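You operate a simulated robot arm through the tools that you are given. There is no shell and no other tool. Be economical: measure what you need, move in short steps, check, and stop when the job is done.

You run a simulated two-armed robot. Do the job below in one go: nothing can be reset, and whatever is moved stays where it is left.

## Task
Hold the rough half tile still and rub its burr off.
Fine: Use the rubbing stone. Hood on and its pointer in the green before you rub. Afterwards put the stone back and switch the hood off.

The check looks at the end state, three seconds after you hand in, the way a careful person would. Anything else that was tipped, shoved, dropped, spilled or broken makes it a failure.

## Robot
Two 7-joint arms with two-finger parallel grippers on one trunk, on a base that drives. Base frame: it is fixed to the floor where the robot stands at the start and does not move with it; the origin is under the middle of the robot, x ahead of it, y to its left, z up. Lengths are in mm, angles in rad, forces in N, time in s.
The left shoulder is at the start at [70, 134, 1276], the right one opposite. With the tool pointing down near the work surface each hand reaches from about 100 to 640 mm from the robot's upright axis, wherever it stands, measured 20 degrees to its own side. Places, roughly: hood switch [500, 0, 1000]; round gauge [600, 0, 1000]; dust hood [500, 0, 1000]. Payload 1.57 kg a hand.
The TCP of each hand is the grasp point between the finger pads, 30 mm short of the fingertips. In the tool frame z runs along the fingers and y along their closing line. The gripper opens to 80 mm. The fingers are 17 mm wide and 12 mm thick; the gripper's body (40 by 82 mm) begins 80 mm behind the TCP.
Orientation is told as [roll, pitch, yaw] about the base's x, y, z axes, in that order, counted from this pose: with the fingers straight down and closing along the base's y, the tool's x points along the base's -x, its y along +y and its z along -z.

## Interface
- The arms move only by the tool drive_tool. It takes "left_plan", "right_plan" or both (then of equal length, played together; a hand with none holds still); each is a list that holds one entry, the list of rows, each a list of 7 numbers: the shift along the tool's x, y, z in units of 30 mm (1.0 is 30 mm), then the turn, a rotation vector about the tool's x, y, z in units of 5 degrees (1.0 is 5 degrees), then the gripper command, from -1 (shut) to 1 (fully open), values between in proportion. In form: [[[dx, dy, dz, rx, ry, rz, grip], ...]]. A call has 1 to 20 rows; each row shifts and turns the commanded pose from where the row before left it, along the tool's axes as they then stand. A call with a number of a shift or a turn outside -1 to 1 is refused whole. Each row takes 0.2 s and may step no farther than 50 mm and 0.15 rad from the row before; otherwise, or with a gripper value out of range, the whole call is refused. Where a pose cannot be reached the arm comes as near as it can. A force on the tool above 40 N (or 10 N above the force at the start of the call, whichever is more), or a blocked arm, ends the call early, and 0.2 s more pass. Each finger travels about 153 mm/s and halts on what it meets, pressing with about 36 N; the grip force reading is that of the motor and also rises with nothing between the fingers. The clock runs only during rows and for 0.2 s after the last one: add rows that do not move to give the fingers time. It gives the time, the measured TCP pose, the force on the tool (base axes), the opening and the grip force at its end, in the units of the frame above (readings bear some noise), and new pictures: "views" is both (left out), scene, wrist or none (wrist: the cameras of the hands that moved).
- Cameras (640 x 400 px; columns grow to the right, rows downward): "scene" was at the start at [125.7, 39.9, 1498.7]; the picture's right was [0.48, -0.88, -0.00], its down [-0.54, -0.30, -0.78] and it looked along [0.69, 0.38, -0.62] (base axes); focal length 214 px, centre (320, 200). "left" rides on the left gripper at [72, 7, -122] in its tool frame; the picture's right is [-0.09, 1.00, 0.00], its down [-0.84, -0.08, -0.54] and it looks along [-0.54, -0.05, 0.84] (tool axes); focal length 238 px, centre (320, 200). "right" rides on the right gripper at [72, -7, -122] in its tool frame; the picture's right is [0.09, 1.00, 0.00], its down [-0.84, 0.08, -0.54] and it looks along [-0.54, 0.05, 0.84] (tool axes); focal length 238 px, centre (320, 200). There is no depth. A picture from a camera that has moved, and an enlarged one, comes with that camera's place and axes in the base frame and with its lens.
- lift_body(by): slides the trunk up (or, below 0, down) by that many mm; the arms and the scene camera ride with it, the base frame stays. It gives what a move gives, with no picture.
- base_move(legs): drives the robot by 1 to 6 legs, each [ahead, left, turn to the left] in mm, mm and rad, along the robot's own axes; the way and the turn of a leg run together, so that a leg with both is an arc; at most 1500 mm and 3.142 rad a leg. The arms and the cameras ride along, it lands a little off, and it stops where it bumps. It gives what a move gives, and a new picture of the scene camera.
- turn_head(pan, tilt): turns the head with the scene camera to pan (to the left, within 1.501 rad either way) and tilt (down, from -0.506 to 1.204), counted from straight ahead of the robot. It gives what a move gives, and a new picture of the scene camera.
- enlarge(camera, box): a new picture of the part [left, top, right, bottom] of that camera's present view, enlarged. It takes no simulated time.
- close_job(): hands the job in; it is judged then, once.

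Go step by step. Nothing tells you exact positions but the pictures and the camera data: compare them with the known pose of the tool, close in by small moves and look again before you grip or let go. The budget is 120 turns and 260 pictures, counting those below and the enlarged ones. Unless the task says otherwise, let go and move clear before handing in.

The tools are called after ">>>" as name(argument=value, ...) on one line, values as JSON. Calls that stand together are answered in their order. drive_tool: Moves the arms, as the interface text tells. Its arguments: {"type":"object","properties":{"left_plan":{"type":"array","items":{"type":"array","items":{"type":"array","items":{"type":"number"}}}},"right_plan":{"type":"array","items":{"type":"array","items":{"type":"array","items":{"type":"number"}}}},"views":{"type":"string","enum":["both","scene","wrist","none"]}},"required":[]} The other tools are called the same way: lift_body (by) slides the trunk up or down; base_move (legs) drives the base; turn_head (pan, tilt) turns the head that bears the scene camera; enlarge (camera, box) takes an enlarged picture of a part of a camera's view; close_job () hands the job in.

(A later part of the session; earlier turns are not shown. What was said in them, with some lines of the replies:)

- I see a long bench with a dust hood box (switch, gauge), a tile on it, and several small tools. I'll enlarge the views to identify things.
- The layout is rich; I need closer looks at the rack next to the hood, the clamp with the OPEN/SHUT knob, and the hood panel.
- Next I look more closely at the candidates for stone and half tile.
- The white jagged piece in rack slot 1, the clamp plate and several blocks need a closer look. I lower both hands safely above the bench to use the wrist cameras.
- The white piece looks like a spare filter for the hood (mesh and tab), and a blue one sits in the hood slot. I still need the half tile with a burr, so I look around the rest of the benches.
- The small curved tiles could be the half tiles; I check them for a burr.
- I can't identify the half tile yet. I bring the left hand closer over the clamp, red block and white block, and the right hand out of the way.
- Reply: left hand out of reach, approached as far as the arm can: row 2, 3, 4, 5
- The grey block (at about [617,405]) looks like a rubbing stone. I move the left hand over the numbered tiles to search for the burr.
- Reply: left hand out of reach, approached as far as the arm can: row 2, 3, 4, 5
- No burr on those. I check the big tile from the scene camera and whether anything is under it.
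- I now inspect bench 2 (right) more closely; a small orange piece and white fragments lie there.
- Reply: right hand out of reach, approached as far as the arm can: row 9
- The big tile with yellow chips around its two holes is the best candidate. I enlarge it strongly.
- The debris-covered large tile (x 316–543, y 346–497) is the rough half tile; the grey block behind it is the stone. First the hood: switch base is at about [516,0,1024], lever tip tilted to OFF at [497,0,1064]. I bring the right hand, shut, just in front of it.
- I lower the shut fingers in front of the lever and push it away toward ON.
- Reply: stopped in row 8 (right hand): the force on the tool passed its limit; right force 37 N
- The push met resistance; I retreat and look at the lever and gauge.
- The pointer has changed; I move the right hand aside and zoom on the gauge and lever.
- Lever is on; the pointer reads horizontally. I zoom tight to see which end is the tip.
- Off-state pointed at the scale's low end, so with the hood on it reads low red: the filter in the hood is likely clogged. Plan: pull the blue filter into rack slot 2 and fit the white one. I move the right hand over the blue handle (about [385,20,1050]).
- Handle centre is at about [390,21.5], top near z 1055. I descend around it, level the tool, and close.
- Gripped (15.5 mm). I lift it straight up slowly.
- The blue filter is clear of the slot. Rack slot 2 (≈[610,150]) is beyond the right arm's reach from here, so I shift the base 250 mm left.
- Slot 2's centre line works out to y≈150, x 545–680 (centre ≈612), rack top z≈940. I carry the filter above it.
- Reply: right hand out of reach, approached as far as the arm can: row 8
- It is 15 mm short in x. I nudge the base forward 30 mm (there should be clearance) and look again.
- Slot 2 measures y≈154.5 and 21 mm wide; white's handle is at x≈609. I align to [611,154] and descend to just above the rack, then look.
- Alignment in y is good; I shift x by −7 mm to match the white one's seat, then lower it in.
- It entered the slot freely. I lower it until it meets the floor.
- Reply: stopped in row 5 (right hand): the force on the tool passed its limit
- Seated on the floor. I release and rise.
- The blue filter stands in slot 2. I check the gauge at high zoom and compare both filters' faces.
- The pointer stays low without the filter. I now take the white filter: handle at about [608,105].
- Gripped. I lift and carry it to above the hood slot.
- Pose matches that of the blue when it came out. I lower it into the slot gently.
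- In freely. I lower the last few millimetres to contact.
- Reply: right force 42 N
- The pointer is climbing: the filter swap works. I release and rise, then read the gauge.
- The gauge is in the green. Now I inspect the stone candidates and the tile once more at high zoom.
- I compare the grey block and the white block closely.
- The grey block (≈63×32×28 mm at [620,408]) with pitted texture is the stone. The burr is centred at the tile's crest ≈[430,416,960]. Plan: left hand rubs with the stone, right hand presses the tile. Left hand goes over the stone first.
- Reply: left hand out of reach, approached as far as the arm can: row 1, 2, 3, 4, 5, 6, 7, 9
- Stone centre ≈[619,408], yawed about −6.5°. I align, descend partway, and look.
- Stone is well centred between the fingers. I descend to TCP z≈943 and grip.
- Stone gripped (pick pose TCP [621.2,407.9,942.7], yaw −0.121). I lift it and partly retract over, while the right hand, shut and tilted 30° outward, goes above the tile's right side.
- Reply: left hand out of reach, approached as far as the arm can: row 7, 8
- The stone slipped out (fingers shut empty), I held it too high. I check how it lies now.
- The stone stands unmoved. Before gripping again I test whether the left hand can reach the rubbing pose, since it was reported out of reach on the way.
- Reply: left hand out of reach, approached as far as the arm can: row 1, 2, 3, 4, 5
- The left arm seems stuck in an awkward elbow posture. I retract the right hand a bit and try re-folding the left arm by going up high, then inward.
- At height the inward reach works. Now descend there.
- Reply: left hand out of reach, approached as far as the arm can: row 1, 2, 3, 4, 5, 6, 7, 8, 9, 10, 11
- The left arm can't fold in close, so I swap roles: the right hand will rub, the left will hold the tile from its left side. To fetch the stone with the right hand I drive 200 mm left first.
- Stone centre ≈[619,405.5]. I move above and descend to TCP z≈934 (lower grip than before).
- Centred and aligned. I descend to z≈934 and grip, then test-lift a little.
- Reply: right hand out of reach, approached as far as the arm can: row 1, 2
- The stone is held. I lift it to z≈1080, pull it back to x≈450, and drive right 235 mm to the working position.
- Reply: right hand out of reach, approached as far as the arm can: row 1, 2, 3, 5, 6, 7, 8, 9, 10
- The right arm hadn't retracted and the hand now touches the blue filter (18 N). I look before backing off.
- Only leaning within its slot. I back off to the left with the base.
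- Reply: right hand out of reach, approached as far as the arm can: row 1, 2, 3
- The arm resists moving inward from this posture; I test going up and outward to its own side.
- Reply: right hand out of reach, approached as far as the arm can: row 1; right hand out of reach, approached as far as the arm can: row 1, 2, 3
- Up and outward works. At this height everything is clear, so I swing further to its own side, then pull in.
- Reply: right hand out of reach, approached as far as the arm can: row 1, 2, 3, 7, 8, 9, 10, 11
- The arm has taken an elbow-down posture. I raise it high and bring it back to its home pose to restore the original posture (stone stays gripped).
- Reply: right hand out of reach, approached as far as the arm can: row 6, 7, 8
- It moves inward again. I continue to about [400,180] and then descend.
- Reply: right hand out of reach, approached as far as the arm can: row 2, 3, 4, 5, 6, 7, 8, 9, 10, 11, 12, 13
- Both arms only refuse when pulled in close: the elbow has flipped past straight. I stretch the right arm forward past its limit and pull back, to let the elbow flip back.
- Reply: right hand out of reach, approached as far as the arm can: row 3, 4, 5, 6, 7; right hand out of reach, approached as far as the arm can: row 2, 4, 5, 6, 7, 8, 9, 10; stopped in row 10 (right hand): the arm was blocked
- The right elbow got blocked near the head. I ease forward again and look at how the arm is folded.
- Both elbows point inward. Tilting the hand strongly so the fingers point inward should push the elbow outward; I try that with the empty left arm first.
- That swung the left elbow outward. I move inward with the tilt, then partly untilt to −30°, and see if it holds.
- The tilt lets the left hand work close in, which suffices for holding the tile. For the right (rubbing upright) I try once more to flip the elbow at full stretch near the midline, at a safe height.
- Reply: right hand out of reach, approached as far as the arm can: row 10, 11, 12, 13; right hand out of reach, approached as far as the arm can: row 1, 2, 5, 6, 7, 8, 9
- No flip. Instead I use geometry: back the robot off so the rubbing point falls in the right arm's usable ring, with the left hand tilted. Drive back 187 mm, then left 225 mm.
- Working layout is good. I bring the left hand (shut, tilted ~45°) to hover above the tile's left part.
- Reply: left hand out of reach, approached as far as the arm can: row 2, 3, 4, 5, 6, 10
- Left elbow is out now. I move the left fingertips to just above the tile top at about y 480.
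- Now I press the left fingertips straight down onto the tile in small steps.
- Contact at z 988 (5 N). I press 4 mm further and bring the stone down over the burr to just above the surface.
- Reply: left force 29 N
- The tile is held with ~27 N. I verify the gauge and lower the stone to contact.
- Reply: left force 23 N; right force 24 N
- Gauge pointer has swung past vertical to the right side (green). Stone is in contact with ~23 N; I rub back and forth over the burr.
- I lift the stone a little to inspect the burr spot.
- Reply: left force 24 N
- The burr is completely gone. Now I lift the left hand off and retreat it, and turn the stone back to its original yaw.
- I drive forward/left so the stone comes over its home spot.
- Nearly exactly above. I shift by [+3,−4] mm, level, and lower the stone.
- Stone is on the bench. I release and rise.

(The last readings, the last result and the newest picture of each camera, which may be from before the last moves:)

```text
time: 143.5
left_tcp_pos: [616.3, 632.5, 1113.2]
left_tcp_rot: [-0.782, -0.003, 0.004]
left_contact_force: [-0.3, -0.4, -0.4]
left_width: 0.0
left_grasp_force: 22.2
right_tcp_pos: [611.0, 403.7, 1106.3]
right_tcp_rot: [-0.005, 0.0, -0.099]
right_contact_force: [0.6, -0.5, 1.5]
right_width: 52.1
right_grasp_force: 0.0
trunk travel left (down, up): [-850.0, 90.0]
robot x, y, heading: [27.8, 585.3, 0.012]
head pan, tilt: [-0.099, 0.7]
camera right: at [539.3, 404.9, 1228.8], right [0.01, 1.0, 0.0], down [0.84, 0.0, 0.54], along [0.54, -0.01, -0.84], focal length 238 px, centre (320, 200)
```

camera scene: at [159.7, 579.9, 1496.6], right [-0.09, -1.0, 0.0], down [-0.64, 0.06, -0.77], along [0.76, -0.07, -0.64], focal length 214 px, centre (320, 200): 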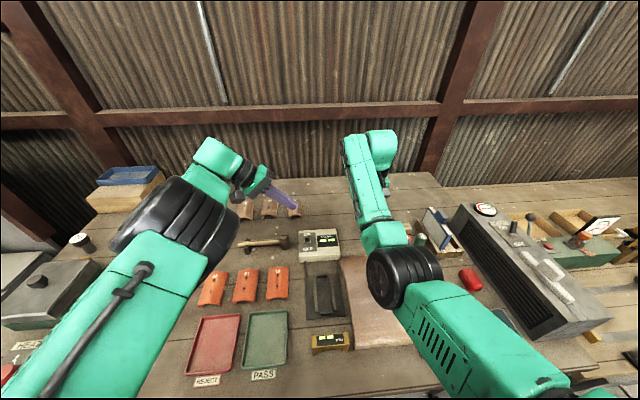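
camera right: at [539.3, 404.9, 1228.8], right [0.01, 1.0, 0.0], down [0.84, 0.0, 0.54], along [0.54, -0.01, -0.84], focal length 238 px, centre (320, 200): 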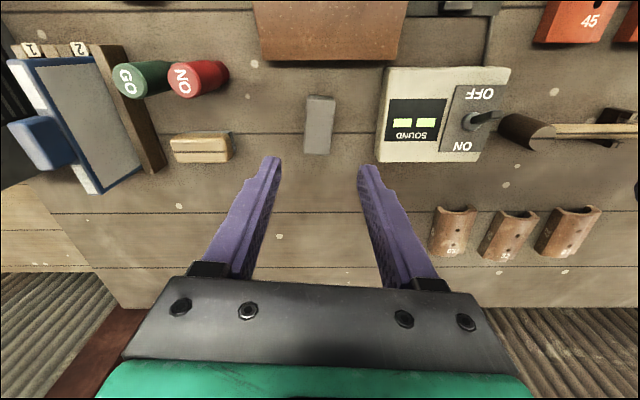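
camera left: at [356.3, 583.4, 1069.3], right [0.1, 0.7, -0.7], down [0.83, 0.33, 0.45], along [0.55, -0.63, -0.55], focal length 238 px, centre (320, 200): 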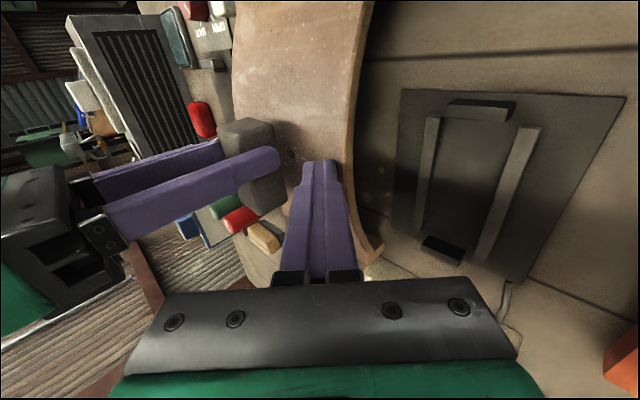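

The stone is back. Now to the hood switch: I raise the hand, close it, and drive right 340 mm.

>>> drive_tool(right_plan=[[[0, 0, -0.8, 0, 0, -0.6, -1], [0, 0, -0.8, 0, 0, -0.55, -1], [0, 0, 0, 0, 0, 0, -1]]], views="none")

>>> base_move(legs=[[0, -340, 0]])

>>> enlarge(camera="right", box=[160, 0, 480, 240])

>>> turn_head(pan=-0.5, tilt=0.7)

```text
time: 144.3
left_tcp_pos: [616.9, 630.4, 1114.2]
left_tcp_rot: [-0.782, -0.002, 0.004]
left_contact_force: [-0.9, 1.1, -0.3]
left_width: 0.2
left_grasp_force: 21.6
right_tcp_pos: [612.1, 403.9, 1153.7]
right_tcp_rot: [-0.002, 0.002, 0.0]
right_contact_force: [-1.1, 0.0, 0.6]
right_width: 0.0
right_grasp_force: 21.2
trunk travel left (down, up): [-850.0, 90.0]
robot x, y, heading: [28.9, 591.0, 0.01]
head pan, tilt: [-0.099, 0.7]
```

```text
time: 146.6
left_tcp_pos: [621.2, 295.7, 1113.0]
left_tcp_rot: [-0.781, -0.003, 0.0]
left_contact_force: [0.4, -0.2, 0.6]
left_width: 0.0
left_grasp_force: 21.1
right_tcp_pos: [614.7, 66.1, 1153.7]
right_tcp_rot: [-0.003, 0.004, -0.005]
right_contact_force: [0.2, -0.3, -0.4]
right_width: 0.1
right_grasp_force: 21.4
trunk travel left (down, up): [-850.0, 90.0]
robot x, y, heading: [32.7, 257.8, 0.008]
head pan, tilt: [-0.099, 0.7]
camera scene: at [166.2, 246.6, 1496.3], right [-0.09, -1.0, 0.0], down [-0.64, 0.06, -0.76], along [0.76, -0.07, -0.64], focal length 214 px, centre (320, 200)
```

scene: 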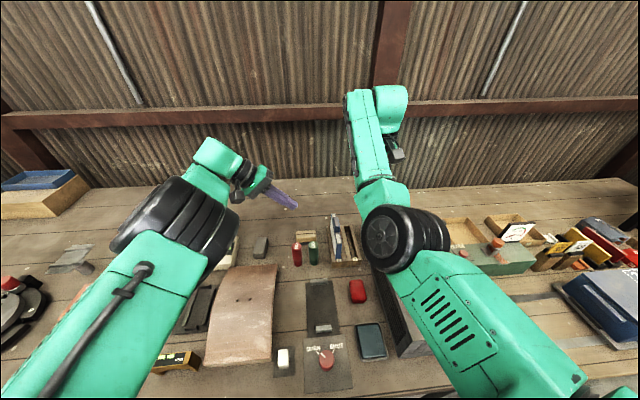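

```text
1.67 times, centred on (320, 120) of right
camera zoom: at [543.0, 60.4, 1277.0], right [-0.09, 1.0, 0.0], down [0.84, 0.08, 0.54], along [0.54, 0.04, -0.84], focal length 397 px, centre (320, 333)
```

zoom: 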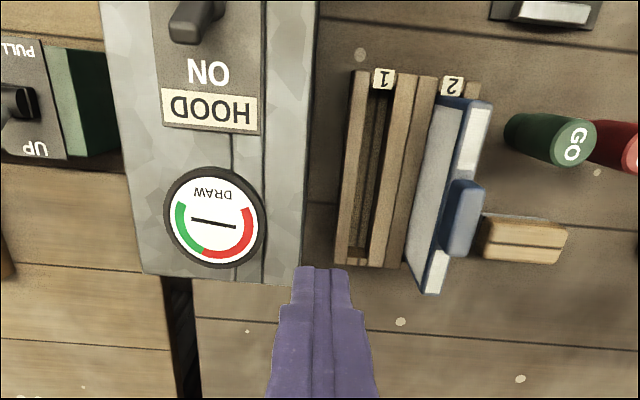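

```text
time: 147.4
left_tcp_pos: [619.9, 293.4, 1113.6]
left_tcp_rot: [-0.779, -0.004, -0.001]
left_contact_force: [0.3, -0.6, 0.1]
left_width: 0.2
left_grasp_force: 21.1
right_tcp_pos: [614.3, 64.4, 1153.1]
right_tcp_rot: [-0.003, 0.002, -0.003]
right_contact_force: [-0.6, -0.4, 0.5]
right_width: 0.0
right_grasp_force: 21.1
trunk travel left (down, up): [-850.0, 90.0]
robot x, y, heading: [35.3, 256.3, 0.005]
head pan, tilt: [-0.499, 0.7]
camera scene: at [156.6, 211.4, 1496.2], right [-0.47, -0.88, 0.0], down [-0.57, 0.3, -0.76], along [0.67, -0.36, -0.64], focal length 214 px, centre (320, 200)
```

scene: 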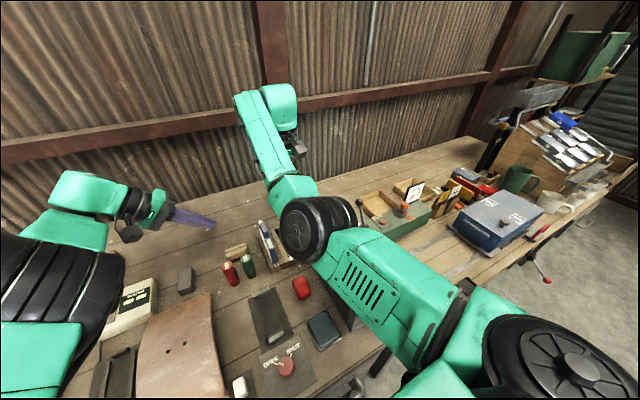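

I bring the shut fingers behind the lever (tip ≈[533,0,1064]) and look.

>>> drive_tool(right_plan=[[[0, -0.75, 0.2, 0, 0, 0, -1], [0, -0.75, 0.2, 0, 0, 0, -1], [0, -0.72, 0.2, 0, 0, 0, -1], [0.57, 0, 0.4, 0, 0, 0, -1], [0.57, 0, 0.4, 0, 0, 0, -1], [0.57, 0, 0.35, 0, 0, 0, -1]]], views="wrist")

>>> enlarge(camera="scene", box=[290, 160, 390, 260])

>>> enlarge(camera="left", box=[0, 0, 320, 200])

```text
time: 148.8
left_tcp_pos: [618.8, 292.8, 1113.2]
left_tcp_rot: [-0.78, -0.003, 0.0]
left_contact_force: [-0.2, -0.1, 0.4]
left_width: 0.0
left_grasp_force: 21.6
right_tcp_pos: [561.0, -1.3, 1101.1]
right_tcp_rot: [-0.001, 0.001, -0.004]
right_contact_force: [-0.3, -0.1, -0.2]
right_width: 0.0
right_grasp_force: 21.3
trunk travel left (down, up): [-850.0, 90.0]
robot x, y, heading: [32.1, 252.1, 0.011]
head pan, tilt: [-0.499, 0.7]
camera right: at [489.9, -7.6, 1224.5], right [-0.09, 1.0, 0.0], down [0.84, 0.08, 0.54], along [0.54, 0.05, -0.84], focal length 238 px, centre (320, 200)
```

right: 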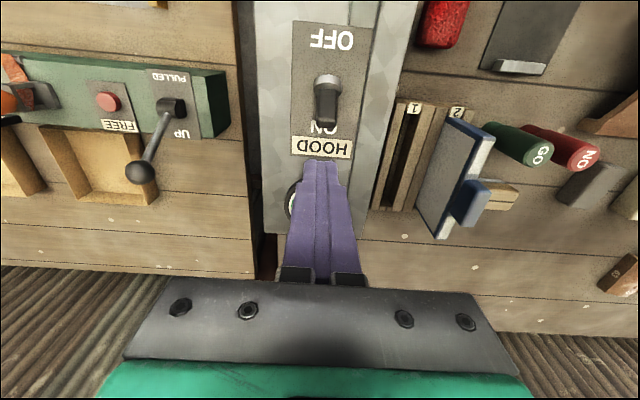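

```text
4.00 times, centred on (340, 210) of scene
camera zoom: at [156.1, 211.7, 1496.3], right [-0.47, -0.88, 0.0], down [-0.57, 0.3, -0.77], along [0.67, -0.36, -0.64], focal length 858 px, centre (240, 160)
```

zoom: 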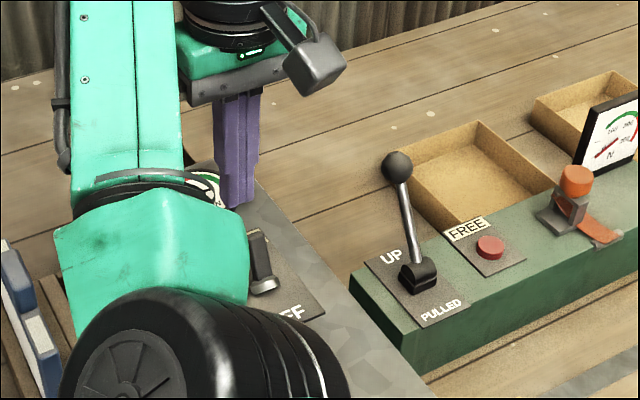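

```text
2.00 times, centred on (160, 100) of left
camera zoom: at [547.4, 383.7, 1195.3], right [0.1, 0.71, -0.7], down [0.84, 0.33, 0.44], along [0.54, -0.63, -0.56], focal length 477 px, centre (640, 400)
```

zoom: 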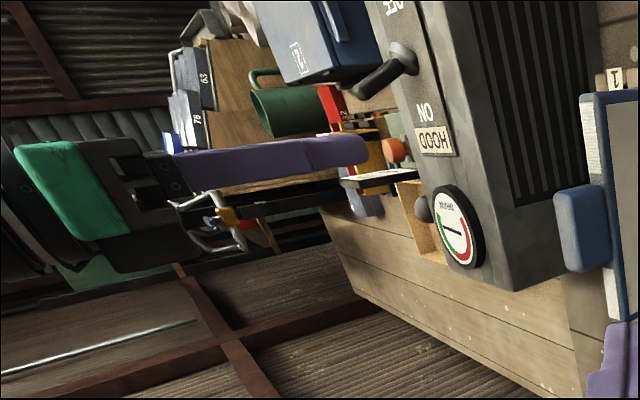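

Fingers are right behind the lever. I lower and pull toward OFF.

>>> drive_tool(right_plan=[[[0, 0, 0.4, 0, 0, 0, -1], [0, 0, 0.35, 0, 0, 0, -1], [0.35, 0, 0, 0, 0, 0, -1], [0.35, 0, 0, 0, 0, 0, -1], [0.35, 0, 0, 0, 0, 0, -1], [0.35, 0, 0, 0, 0, 0, -1], [0.35, 0, 0, 0, 0, 0, -1]]], views="none")

>>> enlarge(camera="left", box=[120, 0, 320, 160])

```text
time: 150.4
left_tcp_pos: [620.2, 292.5, 1112.6]
left_tcp_rot: [-0.779, -0.002, 0.0]
left_contact_force: [0.0, 0.4, -0.1]
left_width: 0.0
left_grasp_force: 21.3
right_tcp_pos: [532.6, -16.3, 1069.5]
right_tcp_rot: [-0.003, 0.001, -0.003]
right_contact_force: [0.6, -0.7, 1.2]
right_width: 0.2
right_grasp_force: 21.5
right hand out of reach, approached as far as the arm can: row 4, 5, 6, 7
trunk travel left (down, up): [-850.0, 90.0]
robot x, y, heading: [27.3, 251.0, 0.002]
head pan, tilt: [-0.499, 0.7]
```

```text
2.50 times, centred on (220, 80) of left
camera zoom: at [547.7, 383.8, 1195.1], right [0.09, 0.71, -0.7], down [0.84, 0.33, 0.44], along [0.54, -0.63, -0.56], focal length 596 px, centre (570, 500)
```

zoom: 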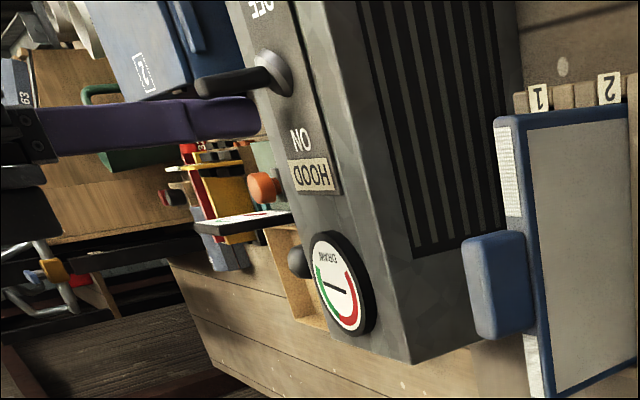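

The arm hit its inner limit, so I re-align behind the lever and pull by backing the base up instead.

>>> drive_tool(right_plan=[[[-0.45, 0, 0, 0, 0, 0, -1], [-0.45, 0.25, 0, 0, 0, 0, -1], [0, 0.25, 0.1, 0, 0, 0, -1]]], views="none")

>>> enlarge(camera="right", box=[240, 0, 400, 200])

>>> enlarge(camera="left", box=[120, 0, 320, 160])

```text
time: 151.2
left_tcp_pos: [620.2, 293.4, 1112.4]
left_tcp_rot: [-0.782, -0.004, 0.001]
left_contact_force: [-0.9, -0.3, 0.2]
left_width: 0.0
left_grasp_force: 21.3
right_tcp_pos: [560.6, -1.5, 1065.3]
right_tcp_rot: [-0.005, 0.0, -0.004]
right_contact_force: [-0.1, 0.4, 0.4]
right_width: 0.0
right_grasp_force: 21.3
trunk travel left (down, up): [-850.0, 90.0]
robot x, y, heading: [32.5, 255.4, 0.004]
head pan, tilt: [-0.499, 0.7]
```

```text
2.00 times, centred on (320, 100) of right
camera zoom: at [489.6, -7.9, 1188.1], right [-0.09, 1.0, 0.0], down [0.84, 0.08, 0.54], along [0.54, 0.05, -0.84], focal length 477 px, centre (320, 400)
```

zoom: 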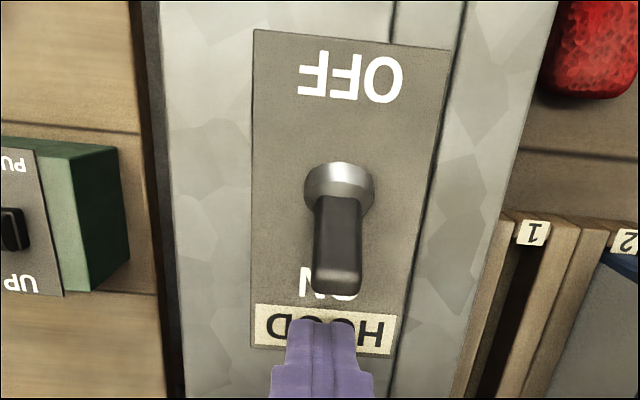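

```text
2.50 times, centred on (220, 80) of left
camera zoom: at [547.6, 384.2, 1195.1], right [0.09, 0.71, -0.7], down [0.84, 0.33, 0.44], along [0.54, -0.63, -0.56], focal length 596 px, centre (570, 500)
```

zoom: 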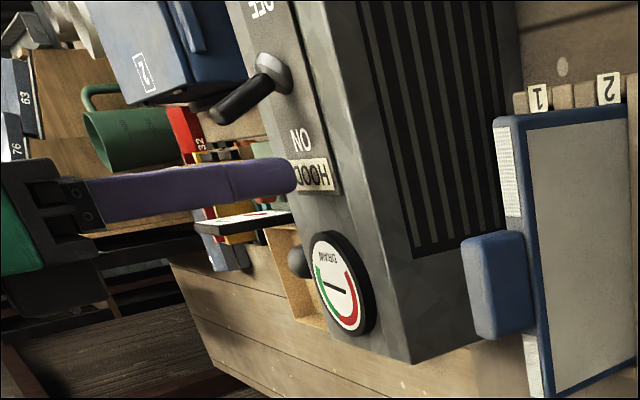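

Aligned behind the lever. I raise slightly and back the base 72 mm to pull the lever to OFF.

>>> drive_tool(right_plan=[[[0, 0.08, -0.25, 0, 0, 0, -1]]], views="none")

>>> base_move(legs=[[-72, 0, 0]])

>>> enlarge(camera="left", box=[120, 0, 320, 160])

```text
time: 151.6
left_tcp_pos: [619.1, 293.3, 1112.8]
left_tcp_rot: [-0.778, -0.003, 0.001]
left_contact_force: [0.5, 0.6, -0.1]
left_width: 0.0
left_grasp_force: 21.5
right_tcp_pos: [561.9, -0.4, 1072.0]
right_tcp_rot: [-0.003, 0.0, -0.004]
right_contact_force: [-0.8, -0.6, -0.6]
right_width: 0.0
right_grasp_force: 21.1
trunk travel left (down, up): [-850.0, 90.0]
robot x, y, heading: [28.5, 253.0, 0.007]
head pan, tilt: [-0.499, 0.7]
```

```text
time: 152.6
left_tcp_pos: [570.3, 293.3, 1112.5]
left_tcp_rot: [-0.779, -0.003, 0.002]
left_contact_force: [-0.4, -0.2, 0.5]
left_width: 0.0
left_grasp_force: 21.0
right_tcp_pos: [519.7, 2.4, 1074.2]
right_tcp_rot: [-0.002, -0.034, 0.002]
right_contact_force: [12.4, 3.6, 3.2]
right_width: 0.0
right_grasp_force: 21.6
trunk travel left (down, up): [-850.0, 90.0]
robot x, y, heading: [-24.5, 253.3, 0.007]
head pan, tilt: [-0.499, 0.7]
stopped in leg 1: the force on the tool passed its limit (the readings are from after the stop); the commanded pose is now the measured one
camera scene: at [106.9, 211.5, 1495.9], right [-0.47, -0.88, 0.0], down [-0.57, 0.3, -0.76], along [0.67, -0.36, -0.65], focal length 214 px, centre (320, 200)
```

scene: 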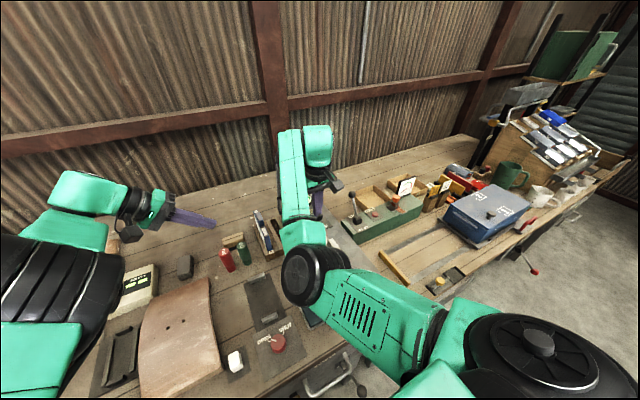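

```text
2.50 times, centred on (220, 80) of left
camera zoom: at [497.4, 384.1, 1194.2], right [0.09, 0.71, -0.7], down [0.84, 0.33, 0.44], along [0.54, -0.63, -0.56], focal length 596 px, centre (570, 500)
```

zoom: 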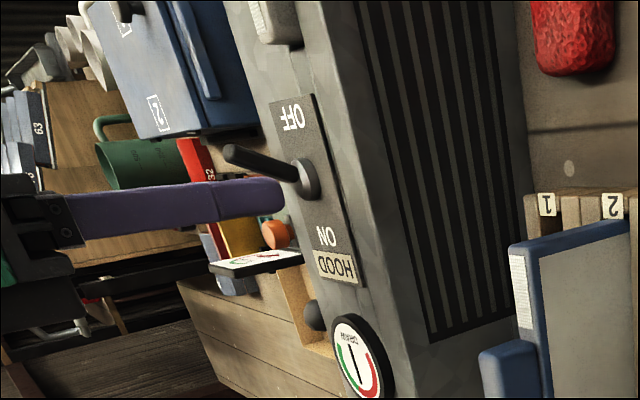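

The lever snapped to OFF. I lift the hand clear and verify.

>>> drive_tool(right_plan=[[[-0.4, 0, -0.3, 0, 0, 0, -1], [0, 0, -0.9, 0, 0, 0, -1], [0, 0, -0.9, 0, 0, 0, -1], [0, -0.8, -0.5, 0, 0, 0, -1], [0, -0.9, 0, 0, 0, 0, -1], [0, -0.9, 0, 0, 0, 0, -1], [0, -0.9, 0, 0, 0, 0, -1]]], views="none")

>>> enlarge(camera="left", box=[120, 0, 320, 160])

>>> turn_head(pan=0.0, tilt=0.75)

```text
time: 154.2
left_tcp_pos: [566.8, 291.4, 1113.0]
left_tcp_rot: [-0.78, -0.004, 0.0]
left_contact_force: [0.5, -0.2, 0.2]
left_width: 0.0
left_grasp_force: 21.4
right_tcp_pos: [525.6, -105.6, 1154.0]
right_tcp_rot: [-0.002, -0.027, 0.002]
right_contact_force: [0.7, -0.2, 0.3]
right_width: 0.0
right_grasp_force: 21.6
trunk travel left (down, up): [-850.0, 90.0]
robot x, y, heading: [-18.6, 253.9, 0.008]
head pan, tilt: [-0.499, 0.7]
```

```text
2.50 times, centred on (220, 80) of left
camera zoom: at [495.6, 382.5, 1195.3], right [0.09, 0.71, -0.7], down [0.83, 0.33, 0.44], along [0.54, -0.63, -0.56], focal length 596 px, centre (570, 500)
```

zoom: 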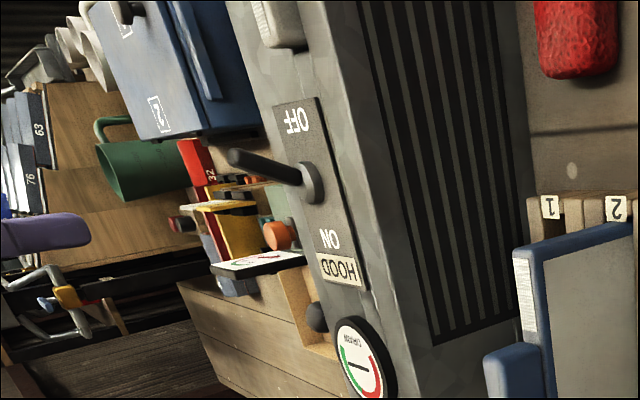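

```text
time: 155.2
left_tcp_pos: [568.9, 294.2, 1112.6]
left_tcp_rot: [-0.779, -0.004, -0.001]
left_contact_force: [0.3, 0.1, -0.4]
left_width: 0.0
left_grasp_force: 21.3
right_tcp_pos: [525.3, -104.3, 1154.8]
right_tcp_rot: [-0.004, -0.027, 0.002]
right_contact_force: [0.2, -0.2, -0.2]
right_width: 0.0
right_grasp_force: 21.3
trunk travel left (down, up): [-850.0, 90.0]
robot x, y, heading: [-20.5, 252.6, 0.009]
head pan, tilt: [0.0, 0.75]
camera scene: at [112.8, 252.6, 1492.0], right [0.01, -1.0, 0.0], down [-0.68, -0.01, -0.73], along [0.73, 0.01, -0.68], focal length 214 px, centre (320, 200)
```

scene: 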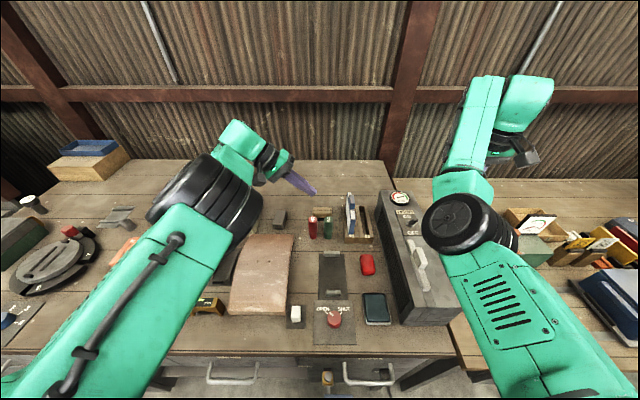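

I verify switch, gauge, rack and stone in detail.

>>> enlarge(camera="scene", box=[335, 180, 435, 290])

>>> enlarge(camera="scene", box=[220, 190, 340, 330])

>>> enlarge(camera="scene", box=[380, 185, 430, 225])

```text
3.64 times, centred on (385, 235) of scene
camera zoom: at [112.8, 252.6, 1492.0], right [0.01, -1.0, 0.0], down [-0.68, -0.01, -0.73], along [0.73, 0.01, -0.68], focal length 780 px, centre (84, 73)
```

zoom: 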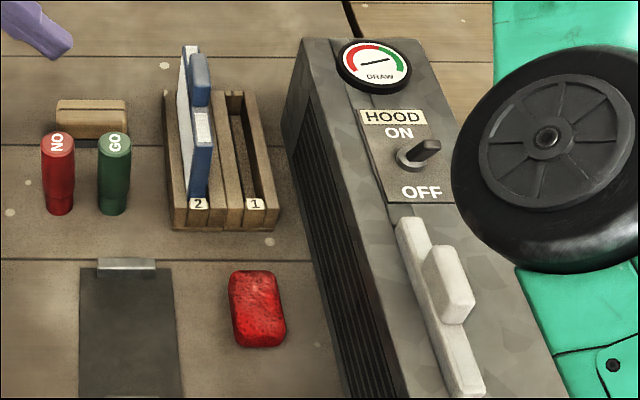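

```text
2.86 times, centred on (280, 260) of scene
camera zoom: at [112.8, 252.6, 1492.0], right [0.01, -1.0, 0.0], down [-0.68, -0.01, -0.73], along [0.73, 0.01, -0.68], focal length 613 px, centre (434, 29)
```

zoom: 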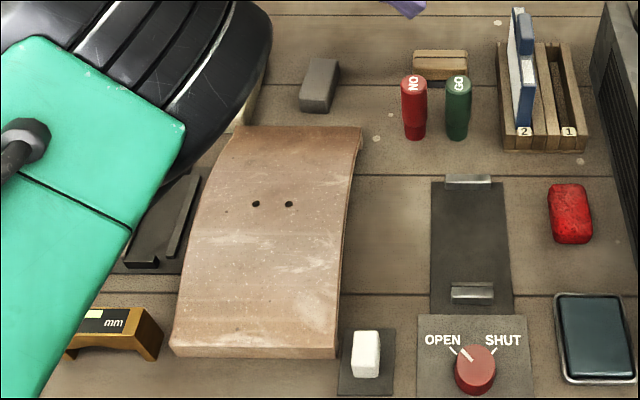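

```text
10.00 times, centred on (405, 205) of scene
camera zoom: at [112.8, 252.6, 1492.0], right [0.01, -1.0, 0.0], down [-0.68, -0.01, -0.73], along [0.73, 0.01, -0.68], focal length 2145 px, centre (-530, 150)
```

zoom: 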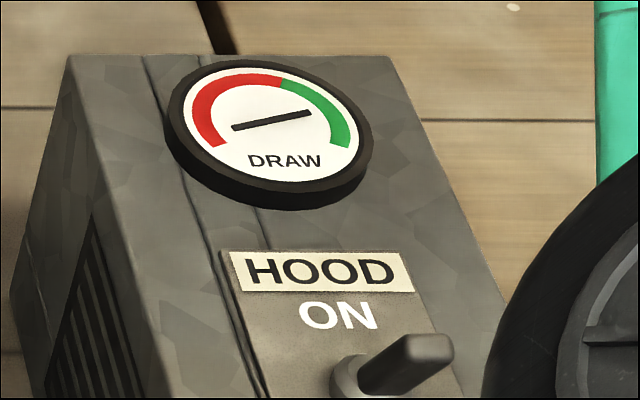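

Hood is off, the gauge rests, the stone is back, the tile is smooth, and nothing else has been upset; both hands are clear.

>>> close_job()

```text
The job is handed in.
```

I held the half tile still with the left hand and rubbed its burr off with the grey stone. No chips are left around its two holes.

- **Hood:** With the hood on, the gauge read low, in the red. I swapped the blue filter for the white one from the rack, and I took the pointer to be in the green before I rubbed. The pointer is a bar that looks the same at both ends, so I judged that by how it had swung. The hood is off again.
- **Filters:** The white filter is now in the hood and the blue one is in rack slot 2.
- **Stone:** It is back where it was, within a few mm. At my first try it slipped from the fingers and stayed on its spot.
- **Contact along the way:** While I was carrying the stone, the right hand pushed against the blue filter in the rack with about 19 N. The filter leaned but stayed in its slot, and afterwards I saw nothing tipped or out of place. The tile may have shifted by a few mm under the rubbing.
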